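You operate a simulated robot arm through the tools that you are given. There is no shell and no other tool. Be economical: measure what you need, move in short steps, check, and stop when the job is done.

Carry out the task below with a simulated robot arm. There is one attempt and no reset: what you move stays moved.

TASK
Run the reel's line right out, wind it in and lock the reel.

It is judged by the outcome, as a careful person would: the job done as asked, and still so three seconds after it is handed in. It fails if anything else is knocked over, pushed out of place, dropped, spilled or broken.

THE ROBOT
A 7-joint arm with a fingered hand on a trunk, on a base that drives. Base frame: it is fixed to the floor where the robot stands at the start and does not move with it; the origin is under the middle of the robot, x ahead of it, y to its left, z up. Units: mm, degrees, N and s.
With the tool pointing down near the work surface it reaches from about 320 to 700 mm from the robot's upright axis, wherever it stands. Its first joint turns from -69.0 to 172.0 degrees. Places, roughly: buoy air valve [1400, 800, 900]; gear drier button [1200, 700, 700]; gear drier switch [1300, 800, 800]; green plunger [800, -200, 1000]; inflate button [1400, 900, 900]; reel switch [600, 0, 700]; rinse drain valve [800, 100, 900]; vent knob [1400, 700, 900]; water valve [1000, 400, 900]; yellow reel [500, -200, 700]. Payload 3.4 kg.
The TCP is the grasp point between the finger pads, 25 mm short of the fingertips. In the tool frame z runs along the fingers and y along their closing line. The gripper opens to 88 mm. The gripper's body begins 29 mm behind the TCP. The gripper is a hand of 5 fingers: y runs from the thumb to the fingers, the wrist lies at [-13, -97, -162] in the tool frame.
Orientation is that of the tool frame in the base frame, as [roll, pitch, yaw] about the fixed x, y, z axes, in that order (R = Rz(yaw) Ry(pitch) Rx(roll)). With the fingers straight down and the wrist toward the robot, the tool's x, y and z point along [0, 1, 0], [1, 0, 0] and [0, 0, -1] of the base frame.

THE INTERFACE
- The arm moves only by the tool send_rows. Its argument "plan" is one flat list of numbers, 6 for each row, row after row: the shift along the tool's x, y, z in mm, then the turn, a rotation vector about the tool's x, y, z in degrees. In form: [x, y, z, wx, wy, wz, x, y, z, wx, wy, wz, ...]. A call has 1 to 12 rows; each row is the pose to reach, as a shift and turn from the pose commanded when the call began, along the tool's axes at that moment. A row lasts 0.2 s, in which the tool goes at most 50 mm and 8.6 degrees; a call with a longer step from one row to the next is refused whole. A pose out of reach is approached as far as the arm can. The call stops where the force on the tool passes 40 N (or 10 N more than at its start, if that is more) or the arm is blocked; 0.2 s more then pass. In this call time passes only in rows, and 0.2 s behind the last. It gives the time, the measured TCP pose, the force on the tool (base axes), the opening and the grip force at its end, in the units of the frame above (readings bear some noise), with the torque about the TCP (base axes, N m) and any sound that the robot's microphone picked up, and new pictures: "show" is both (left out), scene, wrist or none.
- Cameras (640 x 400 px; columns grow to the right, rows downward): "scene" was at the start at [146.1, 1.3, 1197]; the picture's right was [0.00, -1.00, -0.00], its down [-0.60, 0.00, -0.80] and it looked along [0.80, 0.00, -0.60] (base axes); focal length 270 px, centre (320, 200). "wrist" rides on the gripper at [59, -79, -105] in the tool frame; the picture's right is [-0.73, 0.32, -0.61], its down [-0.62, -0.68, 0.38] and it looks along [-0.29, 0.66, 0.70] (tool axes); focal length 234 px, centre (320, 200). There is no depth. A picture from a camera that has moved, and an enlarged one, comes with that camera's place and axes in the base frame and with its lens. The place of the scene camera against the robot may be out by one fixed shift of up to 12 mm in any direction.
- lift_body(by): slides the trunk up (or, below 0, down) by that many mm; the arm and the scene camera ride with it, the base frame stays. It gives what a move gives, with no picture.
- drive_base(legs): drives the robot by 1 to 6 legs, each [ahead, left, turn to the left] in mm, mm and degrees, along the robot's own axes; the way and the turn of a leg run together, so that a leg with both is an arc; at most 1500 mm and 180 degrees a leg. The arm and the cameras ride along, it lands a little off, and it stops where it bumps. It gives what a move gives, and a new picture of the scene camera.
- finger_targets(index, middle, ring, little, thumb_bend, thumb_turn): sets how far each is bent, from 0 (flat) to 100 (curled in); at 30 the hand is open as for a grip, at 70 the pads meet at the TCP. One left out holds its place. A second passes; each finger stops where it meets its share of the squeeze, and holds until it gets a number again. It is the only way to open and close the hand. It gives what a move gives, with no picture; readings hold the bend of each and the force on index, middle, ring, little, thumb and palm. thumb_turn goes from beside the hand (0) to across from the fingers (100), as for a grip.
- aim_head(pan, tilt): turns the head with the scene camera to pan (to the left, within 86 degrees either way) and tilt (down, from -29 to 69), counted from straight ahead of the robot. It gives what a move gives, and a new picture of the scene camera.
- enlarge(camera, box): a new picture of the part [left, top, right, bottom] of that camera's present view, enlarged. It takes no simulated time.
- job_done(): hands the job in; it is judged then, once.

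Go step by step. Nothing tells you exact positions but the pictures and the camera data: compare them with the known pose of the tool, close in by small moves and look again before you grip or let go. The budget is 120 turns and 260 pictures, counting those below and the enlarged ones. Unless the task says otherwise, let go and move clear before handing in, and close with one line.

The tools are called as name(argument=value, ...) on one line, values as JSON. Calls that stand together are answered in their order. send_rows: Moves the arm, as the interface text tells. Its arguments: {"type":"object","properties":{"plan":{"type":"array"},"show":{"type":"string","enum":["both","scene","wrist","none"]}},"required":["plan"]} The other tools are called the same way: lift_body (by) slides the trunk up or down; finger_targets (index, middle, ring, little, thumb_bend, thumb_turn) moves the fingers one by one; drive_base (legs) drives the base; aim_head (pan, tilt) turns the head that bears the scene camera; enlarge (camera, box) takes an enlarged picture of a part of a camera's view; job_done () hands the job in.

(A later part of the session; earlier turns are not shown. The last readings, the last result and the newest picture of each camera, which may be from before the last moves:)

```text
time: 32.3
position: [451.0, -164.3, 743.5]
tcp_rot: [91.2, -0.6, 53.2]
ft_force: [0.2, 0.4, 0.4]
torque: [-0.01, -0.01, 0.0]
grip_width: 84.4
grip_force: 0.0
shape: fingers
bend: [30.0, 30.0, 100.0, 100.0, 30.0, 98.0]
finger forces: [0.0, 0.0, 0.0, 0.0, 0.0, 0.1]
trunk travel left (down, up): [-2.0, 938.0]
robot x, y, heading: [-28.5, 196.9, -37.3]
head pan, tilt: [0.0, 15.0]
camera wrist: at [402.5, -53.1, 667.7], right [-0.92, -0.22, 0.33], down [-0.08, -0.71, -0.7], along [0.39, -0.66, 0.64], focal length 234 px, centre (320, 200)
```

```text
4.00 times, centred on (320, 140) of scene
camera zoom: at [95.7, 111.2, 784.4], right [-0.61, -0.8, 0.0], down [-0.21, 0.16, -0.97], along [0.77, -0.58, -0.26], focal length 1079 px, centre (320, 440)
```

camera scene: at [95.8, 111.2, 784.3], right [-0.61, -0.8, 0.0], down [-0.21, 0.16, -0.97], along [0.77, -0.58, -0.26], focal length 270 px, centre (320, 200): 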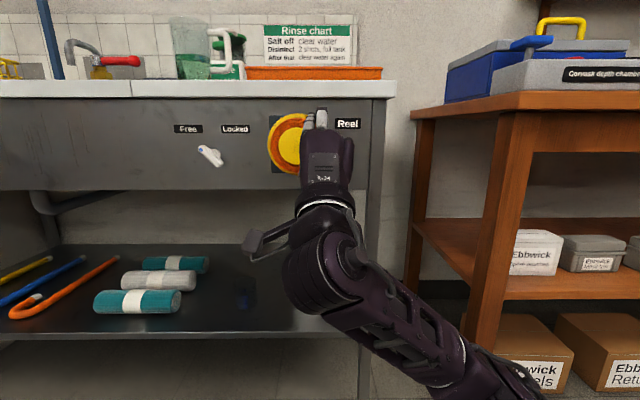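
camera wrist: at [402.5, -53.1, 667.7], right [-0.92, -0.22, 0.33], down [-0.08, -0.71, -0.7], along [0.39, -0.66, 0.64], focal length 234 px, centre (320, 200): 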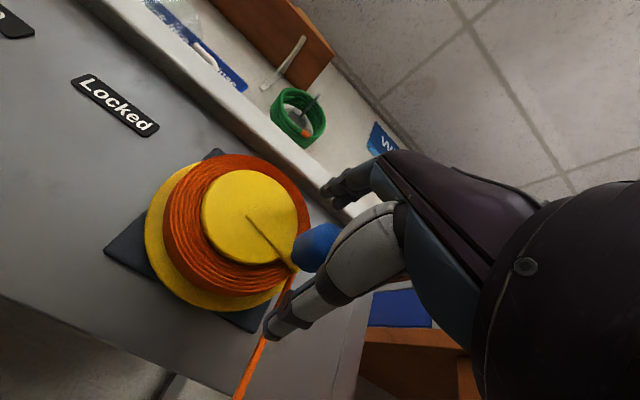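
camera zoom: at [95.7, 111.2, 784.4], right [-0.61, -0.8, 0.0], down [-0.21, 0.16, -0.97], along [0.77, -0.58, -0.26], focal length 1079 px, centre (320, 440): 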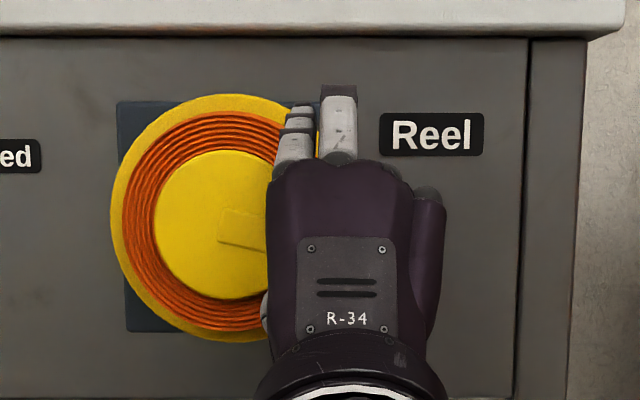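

The knob lies between thumb and fingers. Closing gently on it.

finger_targets(index=62, middle=62, thumb_bend=62)

enlarge(camera="wrist", box=[160, 100, 480, 400])

```text
time: 33.3
position: [450.8, -165.3, 742.6]
tcp_rot: [91.2, -0.5, 53.1]
ft_force: [0.3, -0.3, -1.0]
torque: [-0.03, 0.0, -0.01]
grip_width: 19.1
grip_force: 1.7
shape: fingers
bend: [61.0, 62.0, 100.0, 100.0, 60.0, 98.0]
finger forces: [0.5, 0.1, 0.0, 0.0, 1.2, 0.0]
trunk travel left (down, up): [-2.0, 938.0]
robot x, y, heading: [-28.1, 194.4, -37.0]
head pan, tilt: [0.0, 15.0]
```

```text
1.33 times, centred on (320, 250) of wrist
camera zoom: at [402.6, -53.1, 667.5], right [-0.92, -0.22, 0.33], down [-0.08, -0.71, -0.7], along [0.39, -0.66, 0.64], focal length 312 px, centre (320, 133)
```

zoom: 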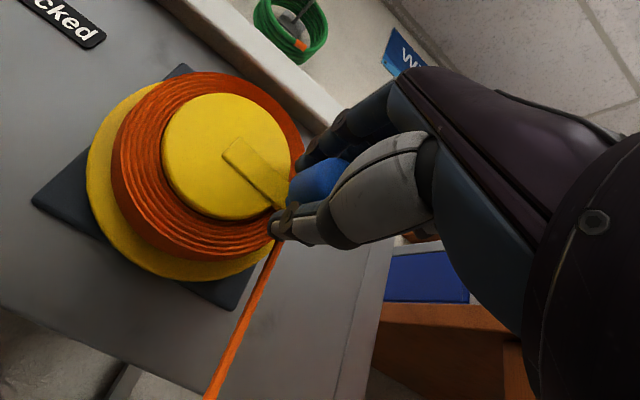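

Light contact. I'll firm the grip and try a quarter turn clockwise (the pay-out direction, since the line leaves the right side).

finger_targets(index=68, middle=68, thumb_bend=67)

send_rows(plan=[3.7, -10.6, 0, 0, 0, 0, 10.1, -19.8, 0, 0, 0, 0, 18.6, -27.1, 0, 0, 0, 0, 28.8, -31.9, 0, 0, 0, 0, 39.8, -34, 0, 0, 0, 0], show="both")

```text
time: 34.3
position: [452.5, -164.2, 742.0]
tcp_rot: [91.2, -0.6, 53.0]
ft_force: [1.1, -1.6, -0.6]
torque: [0.03, 0.0, -0.01]
grip_width: 17.0
grip_force: 4.8
shape: fingers
bend: [63.0, 65.0, 100.0, 100.0, 60.0, 97.0]
finger forces: [2.6, 2.2, 0.0, 0.0, 4.2, 0.0]
trunk travel left (down, up): [-2.0, 938.0]
robot x, y, heading: [-29.6, 198.6, -37.3]
head pan, tilt: [0.0, 15.0]
```

```text
time: 35.5
position: [474.9, -129.8, 710.5]
tcp_rot: [91.2, -0.6, 53.0]
ft_force: [0.6, 0.4, 2.5]
torque: [-0.06, -0.03, 0.01]
grip_width: 4.8
grip_force: 1.5
shape: fingers
bend: [68.0, 64.0, 100.0, 100.0, 66.0, 97.0]
finger forces: [0.0, 2.7, 0.0, 0.0, 1.0, 0.0]
trunk travel left (down, up): [-2.0, 938.0]
robot x, y, heading: [-26.5, 200.0, -37.0]
head pan, tilt: [0.0, 15.0]
camera scene: at [95.6, 111.4, 784.4], right [-0.6, -0.8, 0.0], down [-0.21, 0.16, -0.97], along [0.77, -0.58, -0.26], focal length 270 px, centre (320, 200)
camera wrist: at [426.9, -18.8, 635.1], right [-0.92, -0.22, 0.33], down [-0.08, -0.72, -0.69], along [0.39, -0.66, 0.64], focal length 234 px, centre (320, 200)
```

scene: 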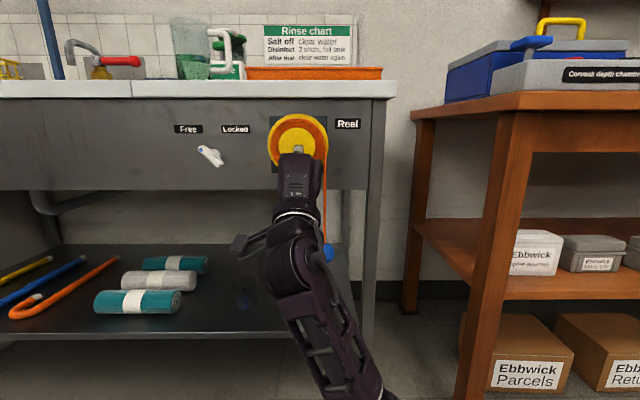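
wrist: 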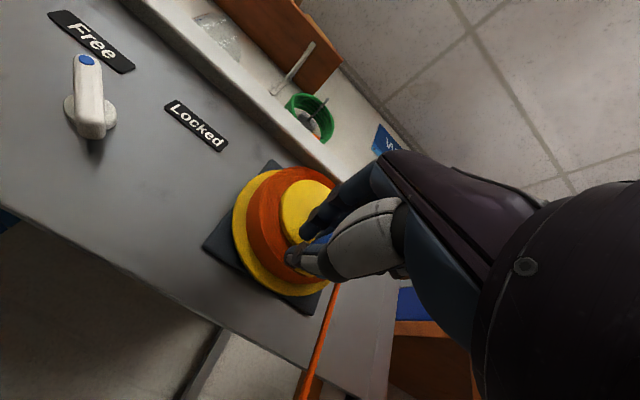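

enlarge(camera="wrist", box=[200, 130, 440, 330])

enlarge(camera="scene", box=[240, 100, 360, 270])

```text
2.00 times, centred on (320, 230) of wrist
camera zoom: at [426.9, -18.8, 635.1], right [-0.92, -0.22, 0.33], down [-0.08, -0.72, -0.69], along [0.39, -0.66, 0.64], focal length 468 px, centre (320, 140)
```

zoom: 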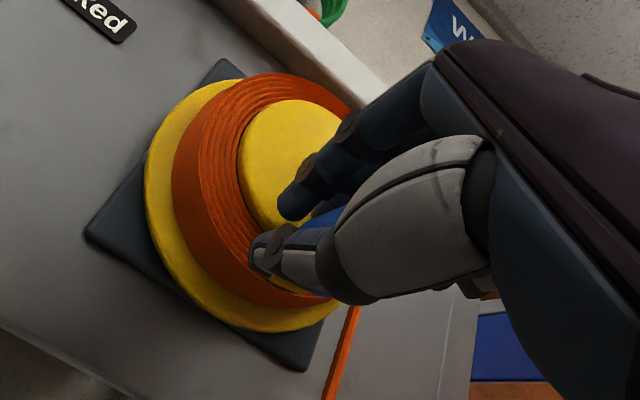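

```text
2.35 times, centred on (300, 185) of scene
camera zoom: at [95.6, 111.4, 784.4], right [-0.6, -0.8, 0.0], down [-0.21, 0.16, -0.97], along [0.77, -0.58, -0.26], focal length 635 px, centre (367, 235)
```

zoom: 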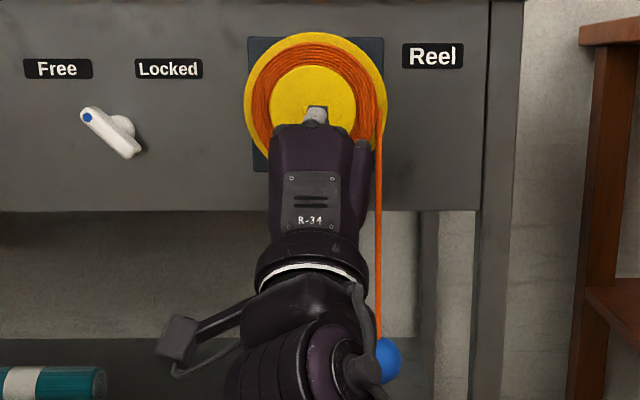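

The reel turned, but the knob is slipping sideways in this two-finger pinch. I'll open to see the knob and ball, then use a four-sided cage (index and little as sides).

finger_targets(index=30, middle=30, thumb_bend=30)

send_rows(plan=[0, 0, -30, 0, 0, 0, 0, 0, -60, 0, 0, 0], show="both")

aim_head(pan=0, tilt=35)

```text
time: 36.5
position: [475.9, -130.3, 709.0]
tcp_rot: [91.3, -0.6, 52.9]
ft_force: [0.9, -0.2, -0.6]
torque: [-0.02, 0.0, 0.0]
grip_width: 84.6
grip_force: 0.1
shape: fingers
bend: [30.0, 30.0, 100.0, 100.0, 30.0, 97.0]
finger forces: [0.0, 0.0, 0.0, 0.1, 0.0, 0.1]
trunk travel left (down, up): [-2.0, 938.0]
robot x, y, heading: [-29.8, 193.8, -37.2]
head pan, tilt: [0.0, 15.0]
```

```text
time: 37.1
position: [427.3, -95.8, 710.2]
tcp_rot: [91.3, -0.6, 53.0]
ft_force: [-1.0, -0.5, 0.4]
torque: [0.01, 0.03, 0.0]
grip_width: 84.4
grip_force: 0.0
shape: fingers
bend: [30.0, 30.0, 100.0, 100.0, 30.0, 97.0]
finger forces: [0.1, 0.0, 0.0, 0.0, 0.0, 0.1]
trunk travel left (down, up): [-2.0, 938.0]
robot x, y, heading: [-28.7, 197.5, -37.3]
head pan, tilt: [0.0, 15.0]
camera scene: at [95.8, 111.2, 784.4], right [-0.61, -0.8, 0.0], down [-0.21, 0.16, -0.97], along [0.77, -0.58, -0.26], focal length 270 px, centre (320, 200)
camera wrist: at [378.3, 16.2, 635.9], right [-0.92, -0.22, 0.33], down [-0.08, -0.71, -0.7], along [0.39, -0.66, 0.64], focal length 234 px, centre (320, 200)
```

scene: 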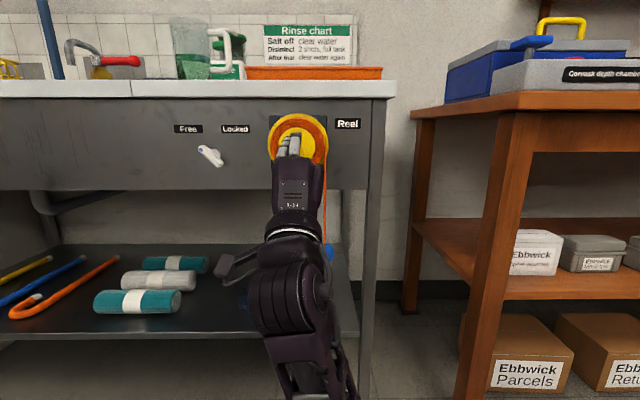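
wrist: 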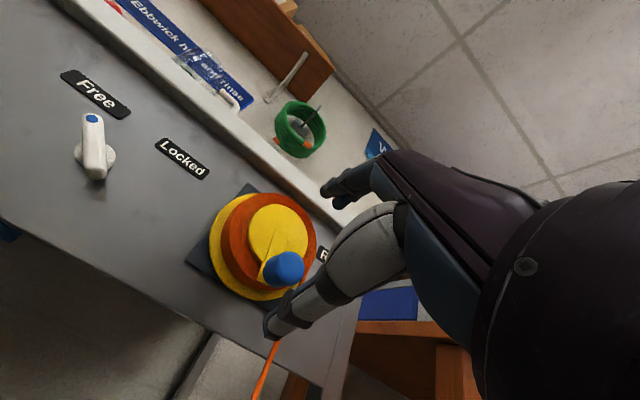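

```text
time: 37.9
position: [426.8, -95.9, 709.9]
tcp_rot: [91.3, -0.6, 53.1]
ft_force: [-0.7, -0.1, -0.9]
torque: [0.03, 0.01, -0.04]
grip_width: 84.3
grip_force: 0.0
shape: fingers
bend: [30.0, 30.0, 100.0, 100.0, 30.0, 97.0]
finger forces: [0.0, 0.0, 0.1, 0.1, 0.1, 0.0]
trunk travel left (down, up): [-2.0, 938.0]
robot x, y, heading: [-26.1, 197.3, -37.2]
head pan, tilt: [0.0, 35.0]
camera scene: at [91.5, 114.5, 752.4], right [-0.61, -0.8, 0.0], down [-0.46, 0.35, -0.82], along [0.65, -0.5, -0.57], focal length 270 px, centre (320, 200)
```

scene: 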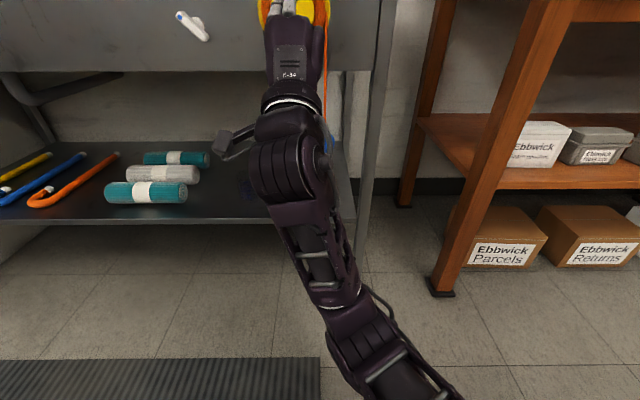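

Knob is at R -171/z 711 (turned 60° clockwise) and confirms the crank centre. The ball seems to have risen, so I'll check direction while cranking. Now the cage: open all fingers and advance.

finger_targets(index=30, middle=30, ring=30, little=30, thumb_bend=25)

send_rows(plan=[1, 0, 20, 0, 0, 0, 2, 0, 40, 0, 0, 0, 3, 0, 60, 0, 0, 0], show="wrist")

aim_head(pan=0, tilt=22)

enlarge(camera="scene", box=[230, 30, 390, 230])

```text
time: 38.9
position: [428.8, -95.8, 709.0]
tcp_rot: [91.3, -0.6, 53.0]
ft_force: [0.9, -0.1, 0.0]
torque: [-0.01, 0.01, -0.02]
grip_width: 87.8
grip_force: 0.0
shape: fingers
bend: [30.0, 30.0, 30.0, 30.0, 25.0, 97.0]
finger forces: [0.0, 0.1, 0.1, 0.1, 0.0, 0.0]
trunk travel left (down, up): [-2.0, 938.0]
robot x, y, heading: [-30.4, 195.0, -37.2]
head pan, tilt: [0.0, 35.0]
```

```text
time: 39.7
position: [477.4, -129.5, 710.3]
tcp_rot: [91.3, -0.6, 52.9]
ft_force: [-0.9, -0.5, 0.3]
torque: [0.01, 0.0, -0.01]
grip_width: 87.9
grip_force: 0.0
shape: fingers
bend: [30.0, 30.0, 30.0, 30.0, 25.0, 97.0]
finger forces: [0.1, 0.0, 0.0, 0.0, 0.1, 0.0]
trunk travel left (down, up): [-2.0, 938.0]
robot x, y, heading: [-27.4, 196.3, -37.2]
head pan, tilt: [0.0, 35.0]
camera wrist: at [429.2, -18.6, 634.8], right [-0.92, -0.22, 0.33], down [-0.08, -0.71, -0.7], along [0.39, -0.66, 0.64], focal length 234 px, centre (320, 200)
```

wrist: 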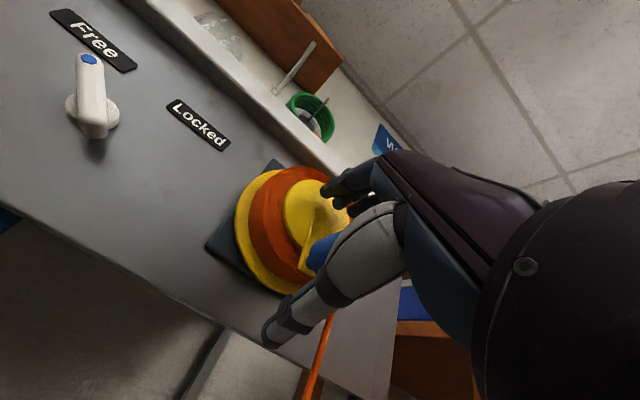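

```text
time: 40.5
position: [477.1, -129.2, 709.7]
tcp_rot: [91.3, -0.6, 53.1]
ft_force: [0.2, -0.2, -0.1]
torque: [0.02, 0.02, -0.03]
grip_width: 87.5
grip_force: 0.0
shape: fingers
bend: [30.0, 30.0, 30.0, 30.0, 25.0, 97.0]
finger forces: [0.1, 0.0, 0.0, 0.0, 0.0, 0.0]
trunk travel left (down, up): [-2.0, 938.0]
robot x, y, heading: [-29.7, 195.9, -37.1]
head pan, tilt: [0.0, 22.0]
camera scene: at [95.3, 111.6, 772.9], right [-0.6, -0.8, 0.0], down [-0.3, 0.23, -0.93], along [0.74, -0.56, -0.38], focal length 270 px, centre (320, 200)
```

scene: 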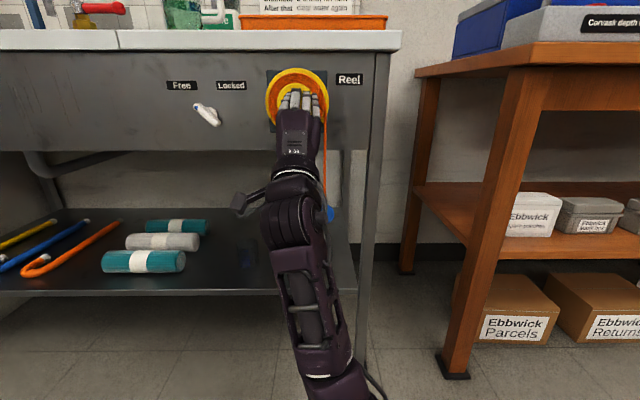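

```text
2.00 times, centred on (310, 130) of scene
camera zoom: at [95.3, 111.6, 772.9], right [-0.6, -0.8, 0.0], down [-0.3, 0.23, -0.93], along [0.74, -0.56, -0.38], focal length 540 px, centre (340, 340)
```

zoom: 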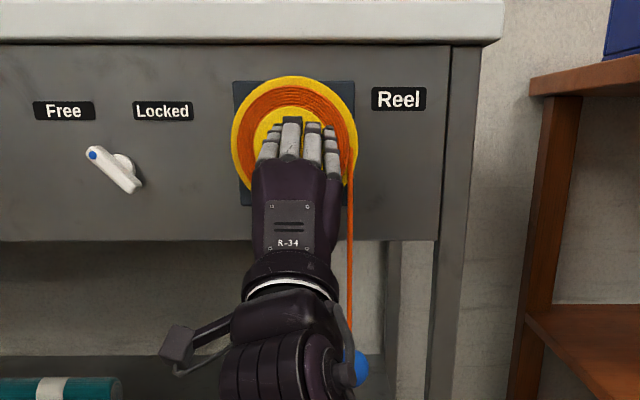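

Finger spread centre is at about the TCP, so I'll shift right 11 mm to centre over the knob and close the cage.

send_rows(plan=[-6, 0, 0, 0, 0, 0, -11, 1, 0, 0, 0, 0], show="none")

finger_targets(index=76, little=76, middle=58, ring=58, thumb_bend=58)

enlarge(camera="wrist", box=[200, 130, 440, 330])

enlarge(camera="scene", box=[240, 50, 360, 150])

```text
time: 41.1
position: [470.3, -137.3, 709.8]
tcp_rot: [91.3, -0.6, 53.0]
ft_force: [0.1, -0.9, -0.2]
torque: [0.0, 0.0, -0.01]
grip_width: 87.9
grip_force: 0.0
shape: fingers
bend: [30.0, 30.0, 30.0, 30.0, 25.0, 97.0]
finger forces: [0.0, 0.0, 0.0, 0.1, 0.0, 0.1]
trunk travel left (down, up): [-2.0, 938.0]
robot x, y, heading: [-27.5, 197.4, -37.1]
head pan, tilt: [0.0, 22.0]
```

```text
time: 42.1
position: [472.1, -137.3, 709.1]
tcp_rot: [91.2, -0.5, 53.0]
ft_force: [0.2, 0.8, 1.0]
torque: [0.01, 0.0, 0.0]
grip_width: 4.6
grip_force: 0.1
shape: fingers
bend: [76.0, 57.0, 57.0, 76.0, 57.0, 97.0]
finger forces: [0.6, 0.0, 0.0, 0.0, 0.0, 0.0]
trunk travel left (down, up): [-2.0, 938.0]
robot x, y, heading: [-25.8, 197.0, -37.4]
head pan, tilt: [0.0, 22.0]
```

```text
2.00 times, centred on (320, 230) of wrist
camera zoom: at [422.8, -26.3, 634.6], right [-0.92, -0.22, 0.33], down [-0.08, -0.71, -0.7], along [0.39, -0.66, 0.64], focal length 468 px, centre (320, 140)
```

zoom: 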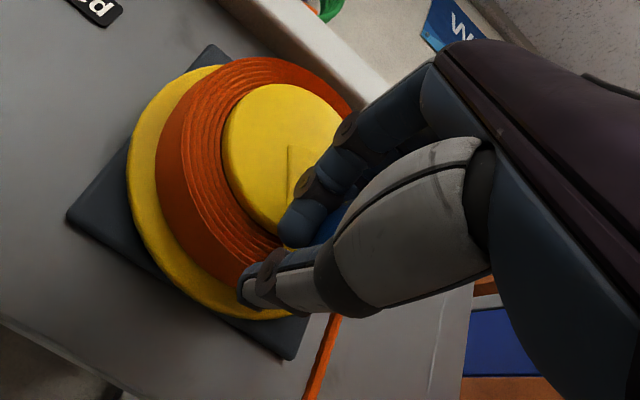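

```text
4.00 times, centred on (300, 100) of scene
camera zoom: at [95.3, 111.7, 772.9], right [-0.61, -0.8, 0.0], down [-0.3, 0.23, -0.93], along [0.74, -0.56, -0.37], focal length 1079 px, centre (400, 600)
```

zoom: 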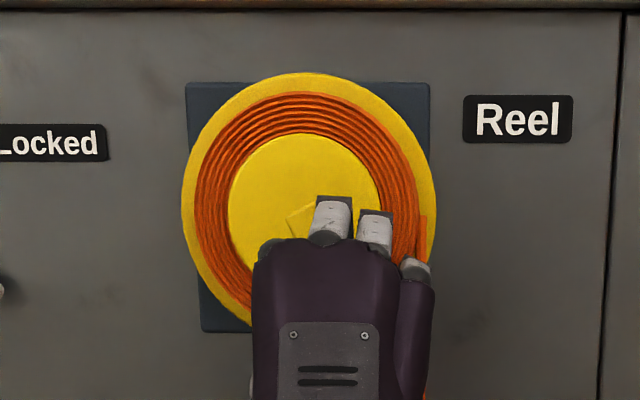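

Cage is in place. Test turn: 90° counterclockwise, watching the ball.

finger_targets(middle=60, ring=60, thumb_bend=60)

send_rows(plan=[-10, 5, 0, 0, 0, 0, -18.4, 12.5, 0, 0, 0, 0, -24.6, 21.8, 0, 0, 0, 0, -28.2, 32.5, 0, 0, 0, 0, -28.9, 43.7, 0, 0, 0, 0, -26.7, 54.7, 0, 0, 0, 0], show="both")

```text
time: 43.1
position: [471.4, -137.5, 710.7]
tcp_rot: [91.3, -0.6, 52.9]
ft_force: [0.5, -0.3, 1.2]
torque: [-0.02, 0.02, 0.01]
grip_width: 1.6
grip_force: 0.6
shape: fingers
bend: [76.0, 59.0, 60.0, 76.0, 60.0, 97.0]
finger forces: [0.6, 0.8, 0.0, 0.0, 0.0, 0.1]
trunk travel left (down, up): [-2.0, 938.0]
robot x, y, heading: [-31.1, 196.4, -37.1]
head pan, tilt: [0.0, 22.0]
```

```text
time: 44.5
position: [461.4, -156.8, 760.3]
tcp_rot: [91.7, -0.2, 53.5]
ft_force: [14.2, 26.6, -20.8]
torque: [-0.15, -0.11, 0.0]
grip_width: 2.1
grip_force: 17.9
shape: fingers
bend: [76.0, 59.0, 60.0, 76.0, 58.0, 97.0]
finger forces: [28.5, 7.4, 0.1, 0.0, 0.0, 0.0]
trunk travel left (down, up): [-2.0, 938.0]
robot x, y, heading: [-25.8, 198.6, -37.2]
head pan, tilt: [0.0, 22.0]
camera scene: at [98.9, 113.8, 772.2], right [-0.6, -0.8, 0.01], down [-0.3, 0.22, -0.93], along [0.74, -0.56, -0.38], focal length 270 px, centre (320, 200)
camera wrist: at [411.5, -46.0, 686.7], right [-0.91, -0.23, 0.34], down [-0.08, -0.72, -0.69], along [0.4, -0.66, 0.64], focal length 234 px, centre (320, 200)
```

scene: 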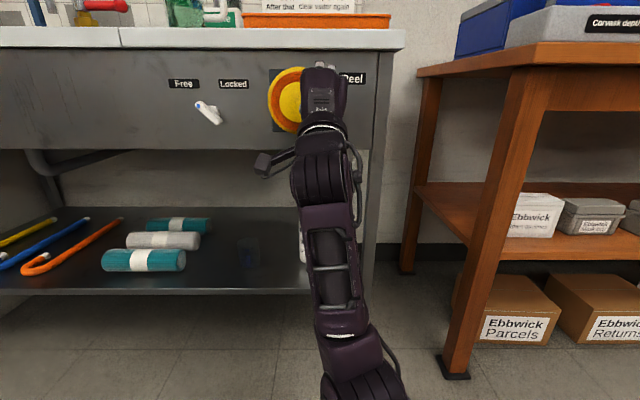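
wrist: 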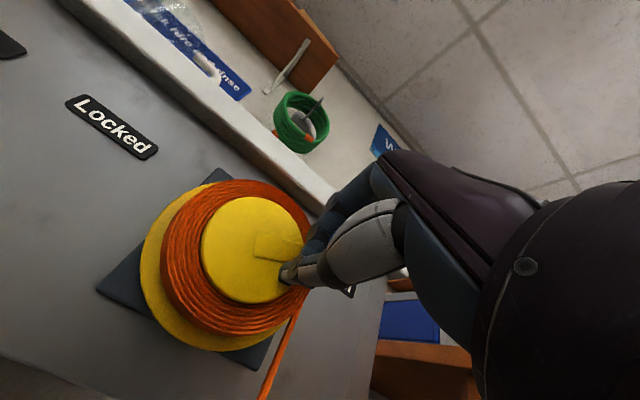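

enlarge(camera="wrist", box=[130, 160, 370, 360])

enlarge(camera="scene", box=[240, 50, 400, 150])

```text
2.00 times, centred on (250, 260) of wrist
camera zoom: at [411.5, -46.0, 686.7], right [-0.91, -0.23, 0.34], down [-0.08, -0.72, -0.69], along [0.4, -0.66, 0.64], focal length 468 px, centre (460, 80)
```

zoom: 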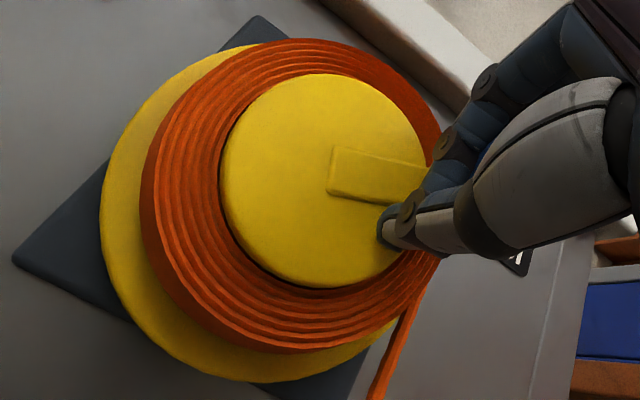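

```text
4.00 times, centred on (320, 100) of scene
camera zoom: at [98.9, 113.8, 772.2], right [-0.6, -0.8, 0.01], down [-0.3, 0.22, -0.93], along [0.74, -0.56, -0.38], focal length 1079 px, centre (320, 600)
```

zoom: 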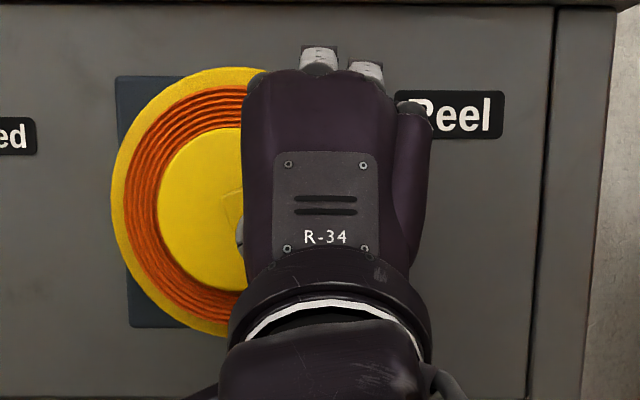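

The crank is now about 20° above horizontal, past its starting angle, with noticeable resistance. I'll continue a bit counterclockwise with a small inward correction to see if it's a stop.

send_rows(plan=[6, 3, 0, 0, 0, 0, 9, 8, 0, 0, 0, 0, 13, 13, 0, 0, 0, 0, 17, 17, 0, 0, 0, 0], show="wrist")

enlarge(camera="wrist", box=[130, 160, 370, 360])

```text
time: 45.5
position: [465.5, -148.6, 782.0]
tcp_rot: [91.1, -0.6, 53.0]
ft_force: [-0.5, -0.5, -0.3]
torque: [0.03, 0.05, -0.02]
grip_width: 1.4
grip_force: 0.1
shape: fingers
bend: [76.0, 60.0, 60.0, 76.0, 60.0, 97.0]
finger forces: [0.0, 0.0, 0.0, 0.0, 0.0, 0.0]
trunk travel left (down, up): [-2.0, 938.0]
robot x, y, heading: [-32.6, 196.3, -37.6]
head pan, tilt: [0.0, 22.0]
camera wrist: at [416.7, -37.3, 708.2], right [-0.92, -0.22, 0.33], down [-0.08, -0.71, -0.7], along [0.38, -0.66, 0.64], focal length 234 px, centre (320, 200)
```

wrist: 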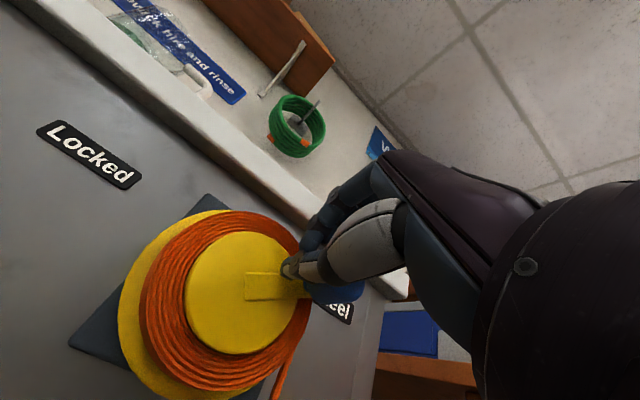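

```text
2.00 times, centred on (250, 260) of wrist
camera zoom: at [416.7, -37.3, 708.2], right [-0.92, -0.22, 0.33], down [-0.08, -0.71, -0.7], along [0.38, -0.66, 0.64], focal length 468 px, centre (460, 80)
```

zoom: 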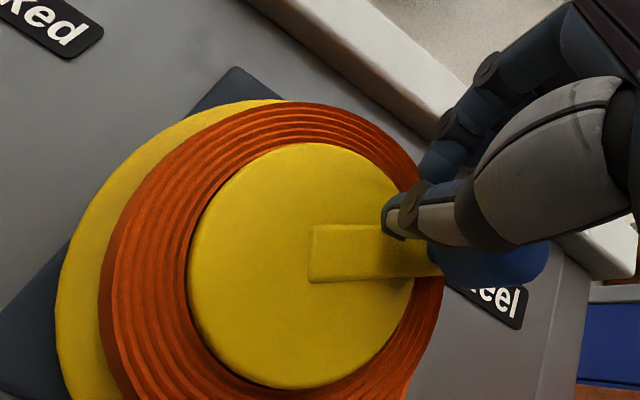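

The knob popped out below the thumb: there's a stop near +20–25° counterclockwise. I'll retract to see ball and crank.

send_rows(plan=[0, 0, -35, 0, 0, 0, 0, 0, -70, 0, 0, 0, 40, 0, -100, 0, 0, 0, 80, 0, -110, 0, 0, 0], show="both")

aim_head(pan=0, tilt=15)

```text
time: 46.5
position: [428.5, -15.0, 783.8]
tcp_rot: [91.2, -0.6, 53.1]
ft_force: [-0.3, 0.0, 0.0]
torque: [-0.01, 0.02, 0.01]
grip_width: 1.5
grip_force: 0.1
shape: fingers
bend: [76.0, 60.0, 60.0, 76.0, 60.0, 97.0]
finger forces: [0.0, 0.1, 0.0, 0.1, 0.0, 0.1]
trunk travel left (down, up): [-2.0, 938.0]
robot x, y, heading: [-25.9, 195.0, -37.2]
head pan, tilt: [0.0, 22.0]
camera scene: at [95.3, 111.6, 772.9], right [-0.61, -0.8, 0.0], down [-0.3, 0.23, -0.93], along [0.74, -0.56, -0.37], focal length 270 px, centre (320, 200)
camera wrist: at [379.4, 96.8, 709.3], right [-0.92, -0.22, 0.33], down [-0.08, -0.71, -0.7], along [0.39, -0.66, 0.64], focal length 234 px, centre (320, 200)
```

scene: 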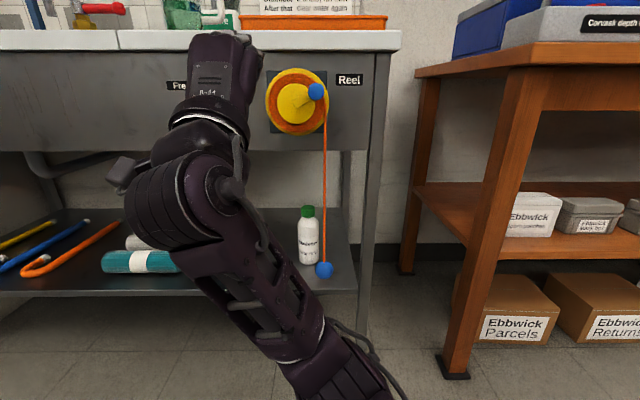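
wrist: 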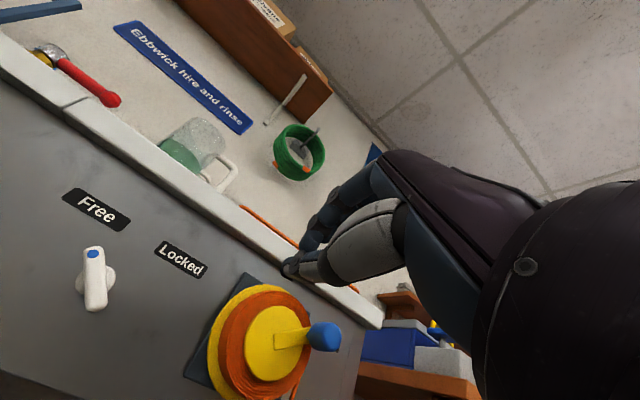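

```text
time: 47.2
position: [428.3, -15.2, 784.1]
tcp_rot: [91.3, -0.6, 52.9]
ft_force: [-1.1, 0.6, 0.4]
torque: [0.04, -0.01, 0.02]
grip_width: 1.3
grip_force: 0.0
shape: fingers
bend: [76.0, 60.0, 60.0, 76.0, 60.0, 97.0]
finger forces: [0.0, 0.1, 0.0, 0.1, 0.1, 0.1]
trunk travel left (down, up): [-2.0, 938.0]
robot x, y, heading: [-29.7, 196.7, -37.2]
head pan, tilt: [0.0, 15.0]
camera scene: at [95.8, 111.3, 784.3], right [-0.6, -0.8, 0.0], down [-0.21, 0.16, -0.97], along [0.77, -0.58, -0.26], focal length 270 px, centre (320, 200)
```

scene: 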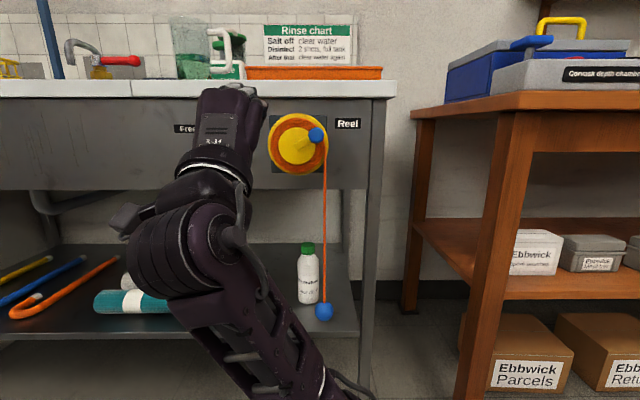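

Counterclockwise lowered the ball (pays out). I need to know whether the crank is at its true end stop, or the ball is on the shelf edge. Enlarging.

enlarge(camera="scene", box=[260, 230, 400, 350])

enlarge(camera="scene", box=[250, 95, 370, 185])

```text
3.33 times, centred on (330, 290) of scene
camera zoom: at [95.8, 111.3, 784.3], right [-0.6, -0.8, 0.0], down [-0.21, 0.16, -0.97], along [0.77, -0.58, -0.26], focal length 899 px, centre (287, -100)
```

zoom: 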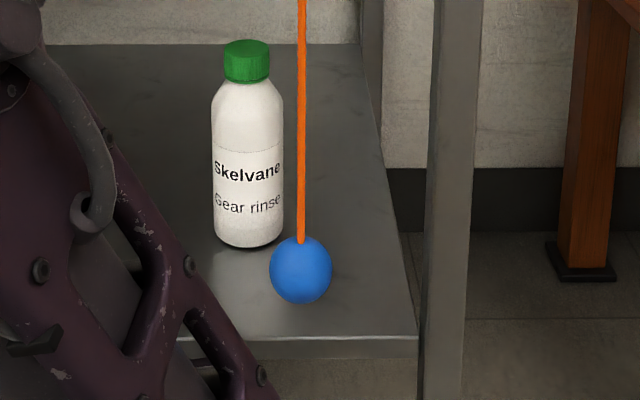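

```text
4.44 times, centred on (310, 140) of scene
camera zoom: at [95.8, 111.3, 784.3], right [-0.6, -0.8, 0.0], down [-0.21, 0.16, -0.97], along [0.77, -0.58, -0.26], focal length 1199 px, centre (364, 467)
```

zoom: 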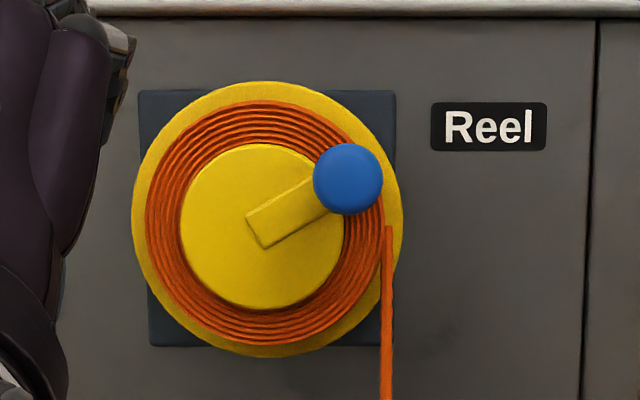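

The ball hangs free; crank at +29°, centre R -188/z 752.6, radius about 41. I'll re-cage the knob and test whether it turns further.

finger_targets(index=30, middle=30, ring=30, little=30, thumb_bend=25)

send_rows(plan=[-35, -5, 0, 0, 0, 0, -70, -10, 0, 0, 0, 0, -93, -13, 0, 0, 0, 0, -93, -13, 35, 0, 0, 0, -93, -13, 70, 0, 0, 0, -93, -13, 110, 0, 0, 0], show="wrist")

enlarge(camera="scene", box=[250, 85, 370, 185])

```text
time: 48.2
position: [428.4, -14.4, 783.8]
tcp_rot: [91.3, -0.6, 53.0]
ft_force: [0.4, -0.1, 0.5]
torque: [-0.01, -0.02, 0.01]
grip_width: 88.0
grip_force: 0.3
shape: fingers
bend: [30.0, 30.0, 30.0, 30.0, 25.0, 97.0]
finger forces: [0.0, 0.0, 0.0, 0.0, 0.0, 0.0]
trunk travel left (down, up): [-2.0, 938.0]
robot x, y, heading: [-26.5, 198.1, -37.1]
head pan, tilt: [0.0, 15.0]
```

```text
time: 49.6
position: [459.4, -156.8, 769.3]
tcp_rot: [91.2, -0.6, 53.2]
ft_force: [0.6, 0.5, 0.7]
torque: [0.01, -0.02, -0.01]
grip_width: 88.1
grip_force: 0.0
shape: fingers
bend: [30.0, 30.0, 30.0, 30.0, 25.0, 97.0]
finger forces: [0.1, 0.0, 0.1, 0.0, 0.0, 0.0]
trunk travel left (down, up): [-2.0, 938.0]
robot x, y, heading: [-29.0, 198.5, -37.3]
head pan, tilt: [0.0, 15.0]
camera wrist: at [409.9, -45.3, 694.4], right [-0.92, -0.22, 0.33], down [-0.08, -0.71, -0.7], along [0.39, -0.66, 0.64], focal length 234 px, centre (320, 200)
```

wrist: 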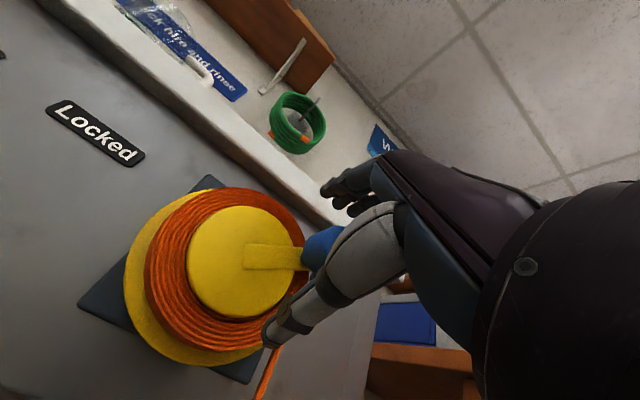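

```text
4.00 times, centred on (310, 135) of scene
camera zoom: at [95.7, 111.3, 784.3], right [-0.61, -0.8, 0.0], down [-0.21, 0.16, -0.97], along [0.77, -0.58, -0.26], focal length 1079 px, centre (360, 460)
```

zoom: 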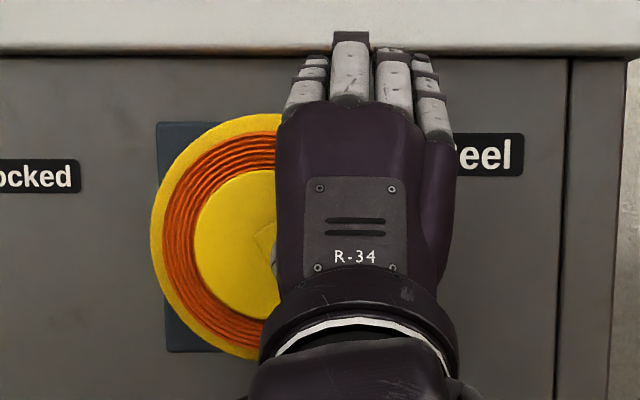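

finger_targets(index=76, little=76, middle=63, ring=63, thumb_bend=64)

enlarge(camera="wrist", box=[200, 130, 440, 330])

```text
time: 50.6
position: [459.4, -155.4, 768.8]
tcp_rot: [91.3, -0.6, 53.1]
ft_force: [2.3, 1.9, -1.0]
torque: [0.02, -0.03, 0.04]
grip_width: 2.1
grip_force: 2.6
shape: fingers
bend: [76.0, 63.0, 63.0, 76.0, 61.0, 97.0]
finger forces: [2.3, 0.0, 0.1, 0.1, 2.4, 0.0]
trunk travel left (down, up): [-2.0, 938.0]
robot x, y, heading: [-29.0, 195.1, -37.3]
head pan, tilt: [0.0, 15.0]
```

```text
2.00 times, centred on (320, 230) of wrist
camera zoom: at [410.1, -44.6, 694.3], right [-0.92, -0.22, 0.33], down [-0.08, -0.71, -0.7], along [0.39, -0.66, 0.64], focal length 468 px, centre (320, 140)
```

zoom: 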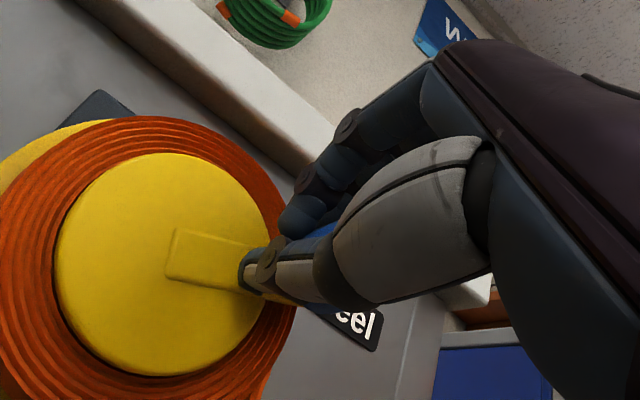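

send_rows(plan=[4, 5.9, 0, 0, 0, 0, 9, 11.1, 0, 0, 0, 0, 14.8, 15.3, 0, 0, 0, 0], show="both")

enlarge(camera="wrist", box=[140, 130, 380, 330])

```text
time: 51.4
position: [468.4, -146.6, 784.6]
tcp_rot: [91.3, -0.6, 53.1]
ft_force: [-0.3, 0.1, 0.7]
torque: [0.0, 0.0, 0.02]
grip_width: 0.0
grip_force: 0.1
shape: fingers
bend: [76.0, 63.0, 63.0, 76.0, 63.0, 97.0]
finger forces: [0.0, 0.0, 0.1, 0.1, 0.0, 0.0]
trunk travel left (down, up): [-2.0, 938.0]
robot x, y, heading: [-24.7, 195.1, -37.2]
head pan, tilt: [0.0, 15.0]
camera scene: at [95.7, 111.2, 784.4], right [-0.61, -0.8, 0.0], down [-0.21, 0.16, -0.97], along [0.77, -0.58, -0.26], focal length 270 px, centre (320, 200)
camera wrist: at [418.4, -35.2, 709.9], right [-0.92, -0.22, 0.33], down [-0.08, -0.71, -0.7], along [0.39, -0.66, 0.64], focal length 234 px, centre (320, 200)
```

scene: 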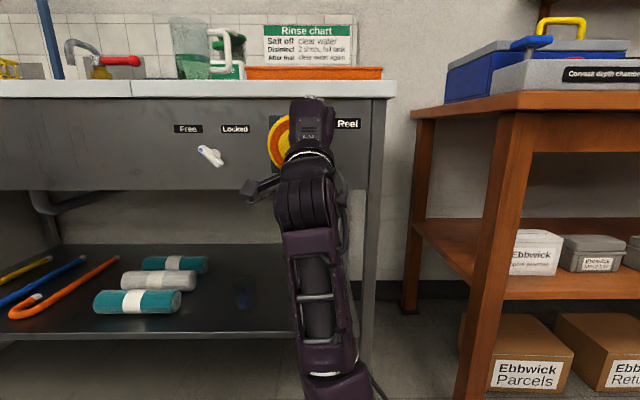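
wrist: 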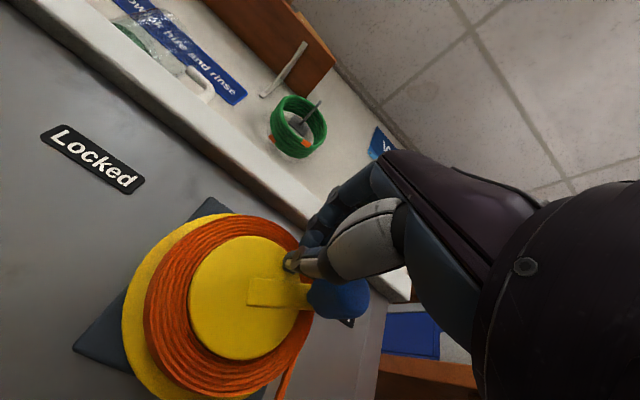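

```text
2.00 times, centred on (260, 230) of wrist
camera zoom: at [418.4, -35.2, 709.9], right [-0.92, -0.22, 0.33], down [-0.08, -0.71, -0.7], along [0.39, -0.66, 0.64], focal length 468 px, centre (440, 140)
```

zoom: 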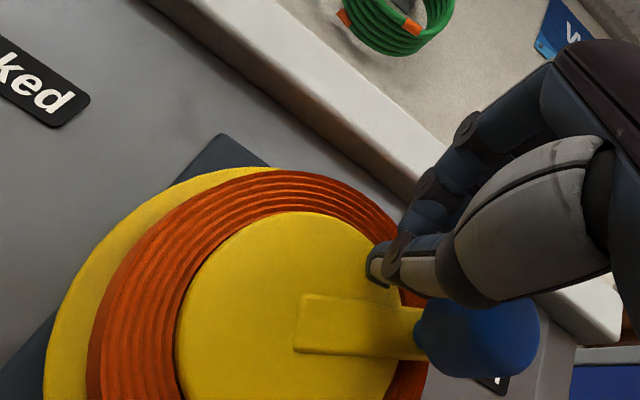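

The knob slipped out again; crank unchanged. I'll test the stop more robustly by pushing up from beneath with the backs of all four fingers.

send_rows(plan=[0, 0, -35, 0, 0, 0, 0, 0, -62, 0, 0, 0, -6, -25, -62, 0, 0, 0, -13, -52, -62, 0, 0, 0], show="none")

finger_targets(index=70, middle=70, ring=70, little=70, thumb_bend=68)

send_rows(plan=[0, 0, 30, 0, 0, 0, 0, 0, 60, 0, 0, 0], show="both")

```text
time: 52.4
position: [407.7, -119.3, 733.8]
tcp_rot: [91.1, -0.5, 52.8]
ft_force: [0.2, -0.4, -0.1]
torque: [-0.01, 0.0, 0.0]
grip_width: 0.3
grip_force: 0.0
shape: fingers
bend: [76.0, 63.0, 63.0, 76.0, 63.0, 97.0]
finger forces: [0.0, 0.0, 0.1, 0.0, 0.0, 0.0]
trunk travel left (down, up): [-2.0, 938.0]
robot x, y, heading: [-28.3, 196.4, -37.4]
head pan, tilt: [0.0, 15.0]
```

```text
time: 53.4
position: [409.0, -119.5, 731.8]
tcp_rot: [91.2, -0.4, 52.8]
ft_force: [0.2, 0.1, 0.1]
torque: [-0.01, 0.03, -0.05]
grip_width: 0.5
grip_force: 0.0
shape: fingers
bend: [70.0, 70.0, 70.0, 70.0, 68.0, 97.0]
finger forces: [0.0, 0.1, 0.1, 0.1, 0.0, 0.1]
trunk travel left (down, up): [-2.0, 938.0]
robot x, y, heading: [-29.3, 194.5, -37.1]
head pan, tilt: [0.0, 15.0]
```

```text
time: 54.0
position: [440.6, -141.8, 745.5]
tcp_rot: [89.0, -0.6, 53.1]
ft_force: [-24.7, 16.4, 0.2]
torque: [-0.14, -0.15, -0.26]
grip_width: 0.0
grip_force: 16.5
shape: fingers
bend: [70.0, 74.0, 70.0, 70.0, 68.0, 97.0]
finger forces: [3.4, 28.3, 1.0, 0.1, 0.1, 0.0]
trunk travel left (down, up): [-2.0, 938.0]
robot x, y, heading: [-29.8, 195.5, -37.2]
head pan, tilt: [0.0, 15.0]
stopped in row 2: the force on the tool passed its limit at 60 N (the readings are from after the stop); the commanded pose is now the measured one
camera scene: at [92.1, 113.5, 785.1], right [-0.61, -0.8, 0.0], down [-0.2, 0.15, -0.97], along [0.77, -0.59, -0.25], focal length 270 px, centre (320, 200)
camera wrist: at [393.3, -31.4, 666.6], right [-0.93, -0.22, 0.3], down [-0.05, -0.73, -0.68], along [0.37, -0.65, 0.67], focal length 234 px, centre (320, 200)
```

scene: 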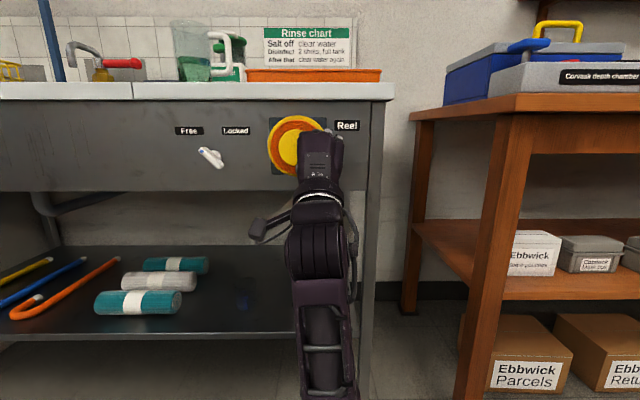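
wrist: 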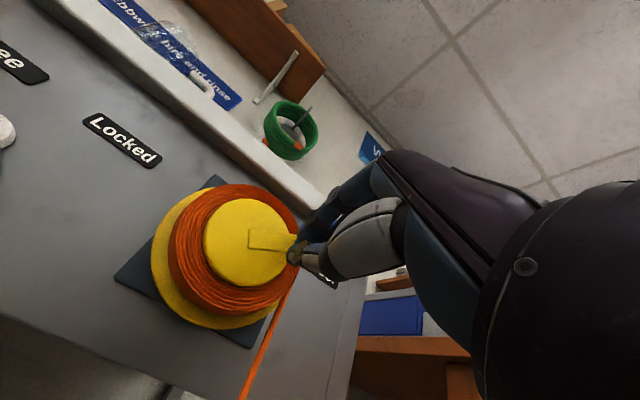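

A fingertip met the knob's end face. Backing off, then I'll re-grip with the knob centred between index, middle and thumb (knob 10 mm left of TCP), squeezing harder, with ring and little as a side wall.

send_rows(plan=[0, 0, -30, 0, 0, 0, 0, 0, -55, 1, 0, 0, 0, 15, -55, 1, 0, 0], show="none")

finger_targets(index=32, middle=32, ring=32, little=32, thumb_bend=28)

enlarge(camera="wrist", box=[0, 0, 640, 400])

```text
time: 54.8
position: [401.6, -110.7, 752.8]
tcp_rot: [91.1, -0.8, 53.2]
ft_force: [-0.5, -0.1, 0.1]
torque: [0.0, -0.01, 0.02]
grip_width: 0.2
grip_force: 0.1
shape: fingers
bend: [70.0, 70.0, 70.0, 70.0, 68.0, 97.0]
finger forces: [0.0, 0.1, 0.0, 0.0, 0.0, 0.1]
trunk travel left (down, up): [-2.0, 938.0]
robot x, y, heading: [-30.9, 195.8, -37.4]
head pan, tilt: [0.0, 15.0]
```

```text
time: 55.8
position: [400.7, -113.1, 754.0]
tcp_rot: [91.0, -0.7, 53.1]
ft_force: [-0.6, -0.1, 0.9]
torque: [-0.01, 0.01, 0.02]
grip_width: 83.6
grip_force: 0.0
shape: fingers
bend: [32.0, 32.0, 32.0, 32.0, 28.0, 97.0]
finger forces: [0.0, 0.1, 0.0, 0.1, 0.0, 0.0]
trunk travel left (down, up): [-2.0, 938.0]
robot x, y, heading: [-27.9, 195.8, -37.4]
head pan, tilt: [0.0, 15.0]
```

```text
1.00 times, centred on (320, 200) of wrist (not enlarged: the box is as wide or as high as the picture)
camera zoom: at [352.2, -1.2, 678.7], right [-0.92, -0.22, 0.32], down [-0.07, -0.72, -0.69], along [0.39, -0.66, 0.64], focal length 234 px, centre (320, 200)
```

zoom: 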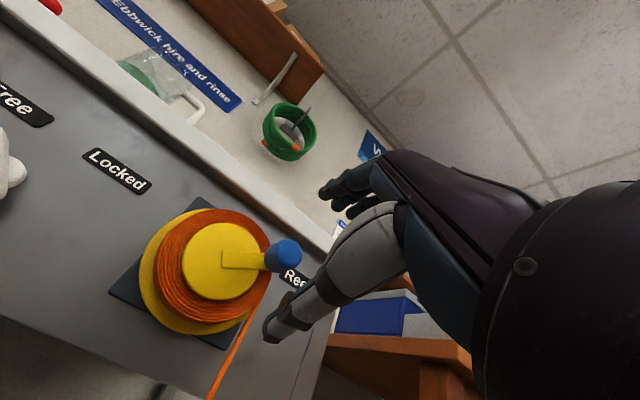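

Wrist view puts the knob at R -145/z 768. I'll place the TCP 4 mm right of it and grip.

send_rows(plan=[-10, 15, 0, 0, 0, 0, -10, 15, 35, 0, 0, 0, -10, 15, 74, 0, 0, 0], show="none")

finger_targets(index=85, middle=85, ring=76, little=76, thumb_bend=85)

enlarge(camera="wrist", box=[140, 130, 380, 330])

```text
time: 56.6
position: [453.8, -164.0, 767.1]
tcp_rot: [90.8, -0.7, 53.0]
ft_force: [0.5, 0.0, 0.2]
torque: [0.01, 0.0, 0.0]
grip_width: 84.1
grip_force: 0.1
shape: fingers
bend: [32.0, 32.0, 32.0, 32.0, 28.0, 97.0]
finger forces: [0.0, 0.0, 0.1, 0.0, 0.0, 0.1]
trunk travel left (down, up): [-2.0, 938.0]
robot x, y, heading: [-31.0, 199.8, -37.4]
head pan, tilt: [0.0, 15.0]
```

```text
time: 57.6
position: [452.7, -165.4, 766.8]
tcp_rot: [91.0, -0.7, 52.9]
ft_force: [1.8, -7.8, -1.0]
torque: [-0.06, 0.06, -0.15]
grip_width: 15.6
grip_force: 19.9
shape: fingers
bend: [72.0, 66.0, 76.0, 76.0, 62.0, 96.0]
finger forces: [9.9, 11.6, 0.1, 0.0, 18.9, 0.1]
trunk travel left (down, up): [-2.0, 938.0]
robot x, y, heading: [-27.3, 197.5, -37.3]
head pan, tilt: [0.0, 15.0]
```

```text
2.00 times, centred on (260, 230) of wrist
camera zoom: at [405.2, -53.8, 691.9], right [-0.92, -0.22, 0.32], down [-0.07, -0.71, -0.7], along [0.39, -0.66, 0.64], focal length 468 px, centre (440, 140)
```

zoom: 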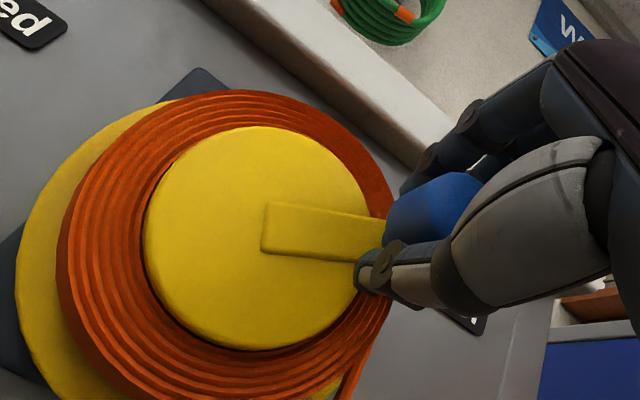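

Firm 20 N grip. Test small counterclockwise move.

send_rows(plan=[2, 2.9, 0, 0, 0, 0, 3.9, 5.8, 0, 0, 0, 0, 6.3, 8.3, 0, 0, 0, 0, 8.7, 10.8, 0, 0, 0, 0], show="none")

enlarge(camera="wrist", box=[140, 130, 380, 330])

```text
time: 58.6
position: [459.8, -158.8, 777.5]
tcp_rot: [91.0, -0.7, 53.0]
ft_force: [0.4, -3.4, -4.3]
torque: [-0.08, 0.23, -0.08]
grip_width: 15.7
grip_force: 20.9
shape: fingers
bend: [72.0, 65.0, 76.0, 76.0, 62.0, 99.0]
finger forces: [8.2, 10.8, 0.0, 0.0, 21.8, 0.0]
trunk travel left (down, up): [-2.0, 938.0]
robot x, y, heading: [-28.7, 198.2, -37.3]
head pan, tilt: [0.0, 15.0]
```

```text
2.00 times, centred on (260, 230) of wrist
camera zoom: at [410.6, -46.9, 702.6], right [-0.92, -0.22, 0.32], down [-0.07, -0.71, -0.7], along [0.39, -0.66, 0.64], focal length 468 px, centre (440, 140)
```

zoom: 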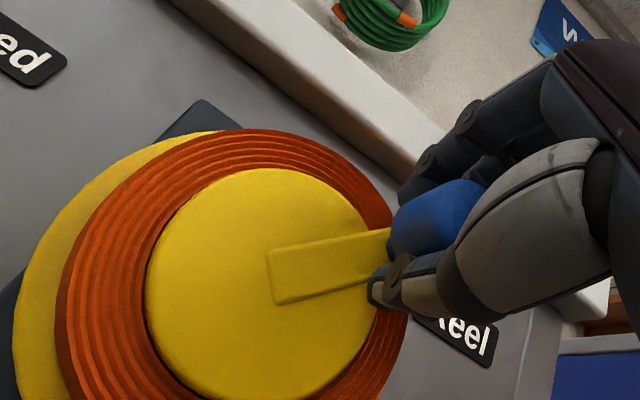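

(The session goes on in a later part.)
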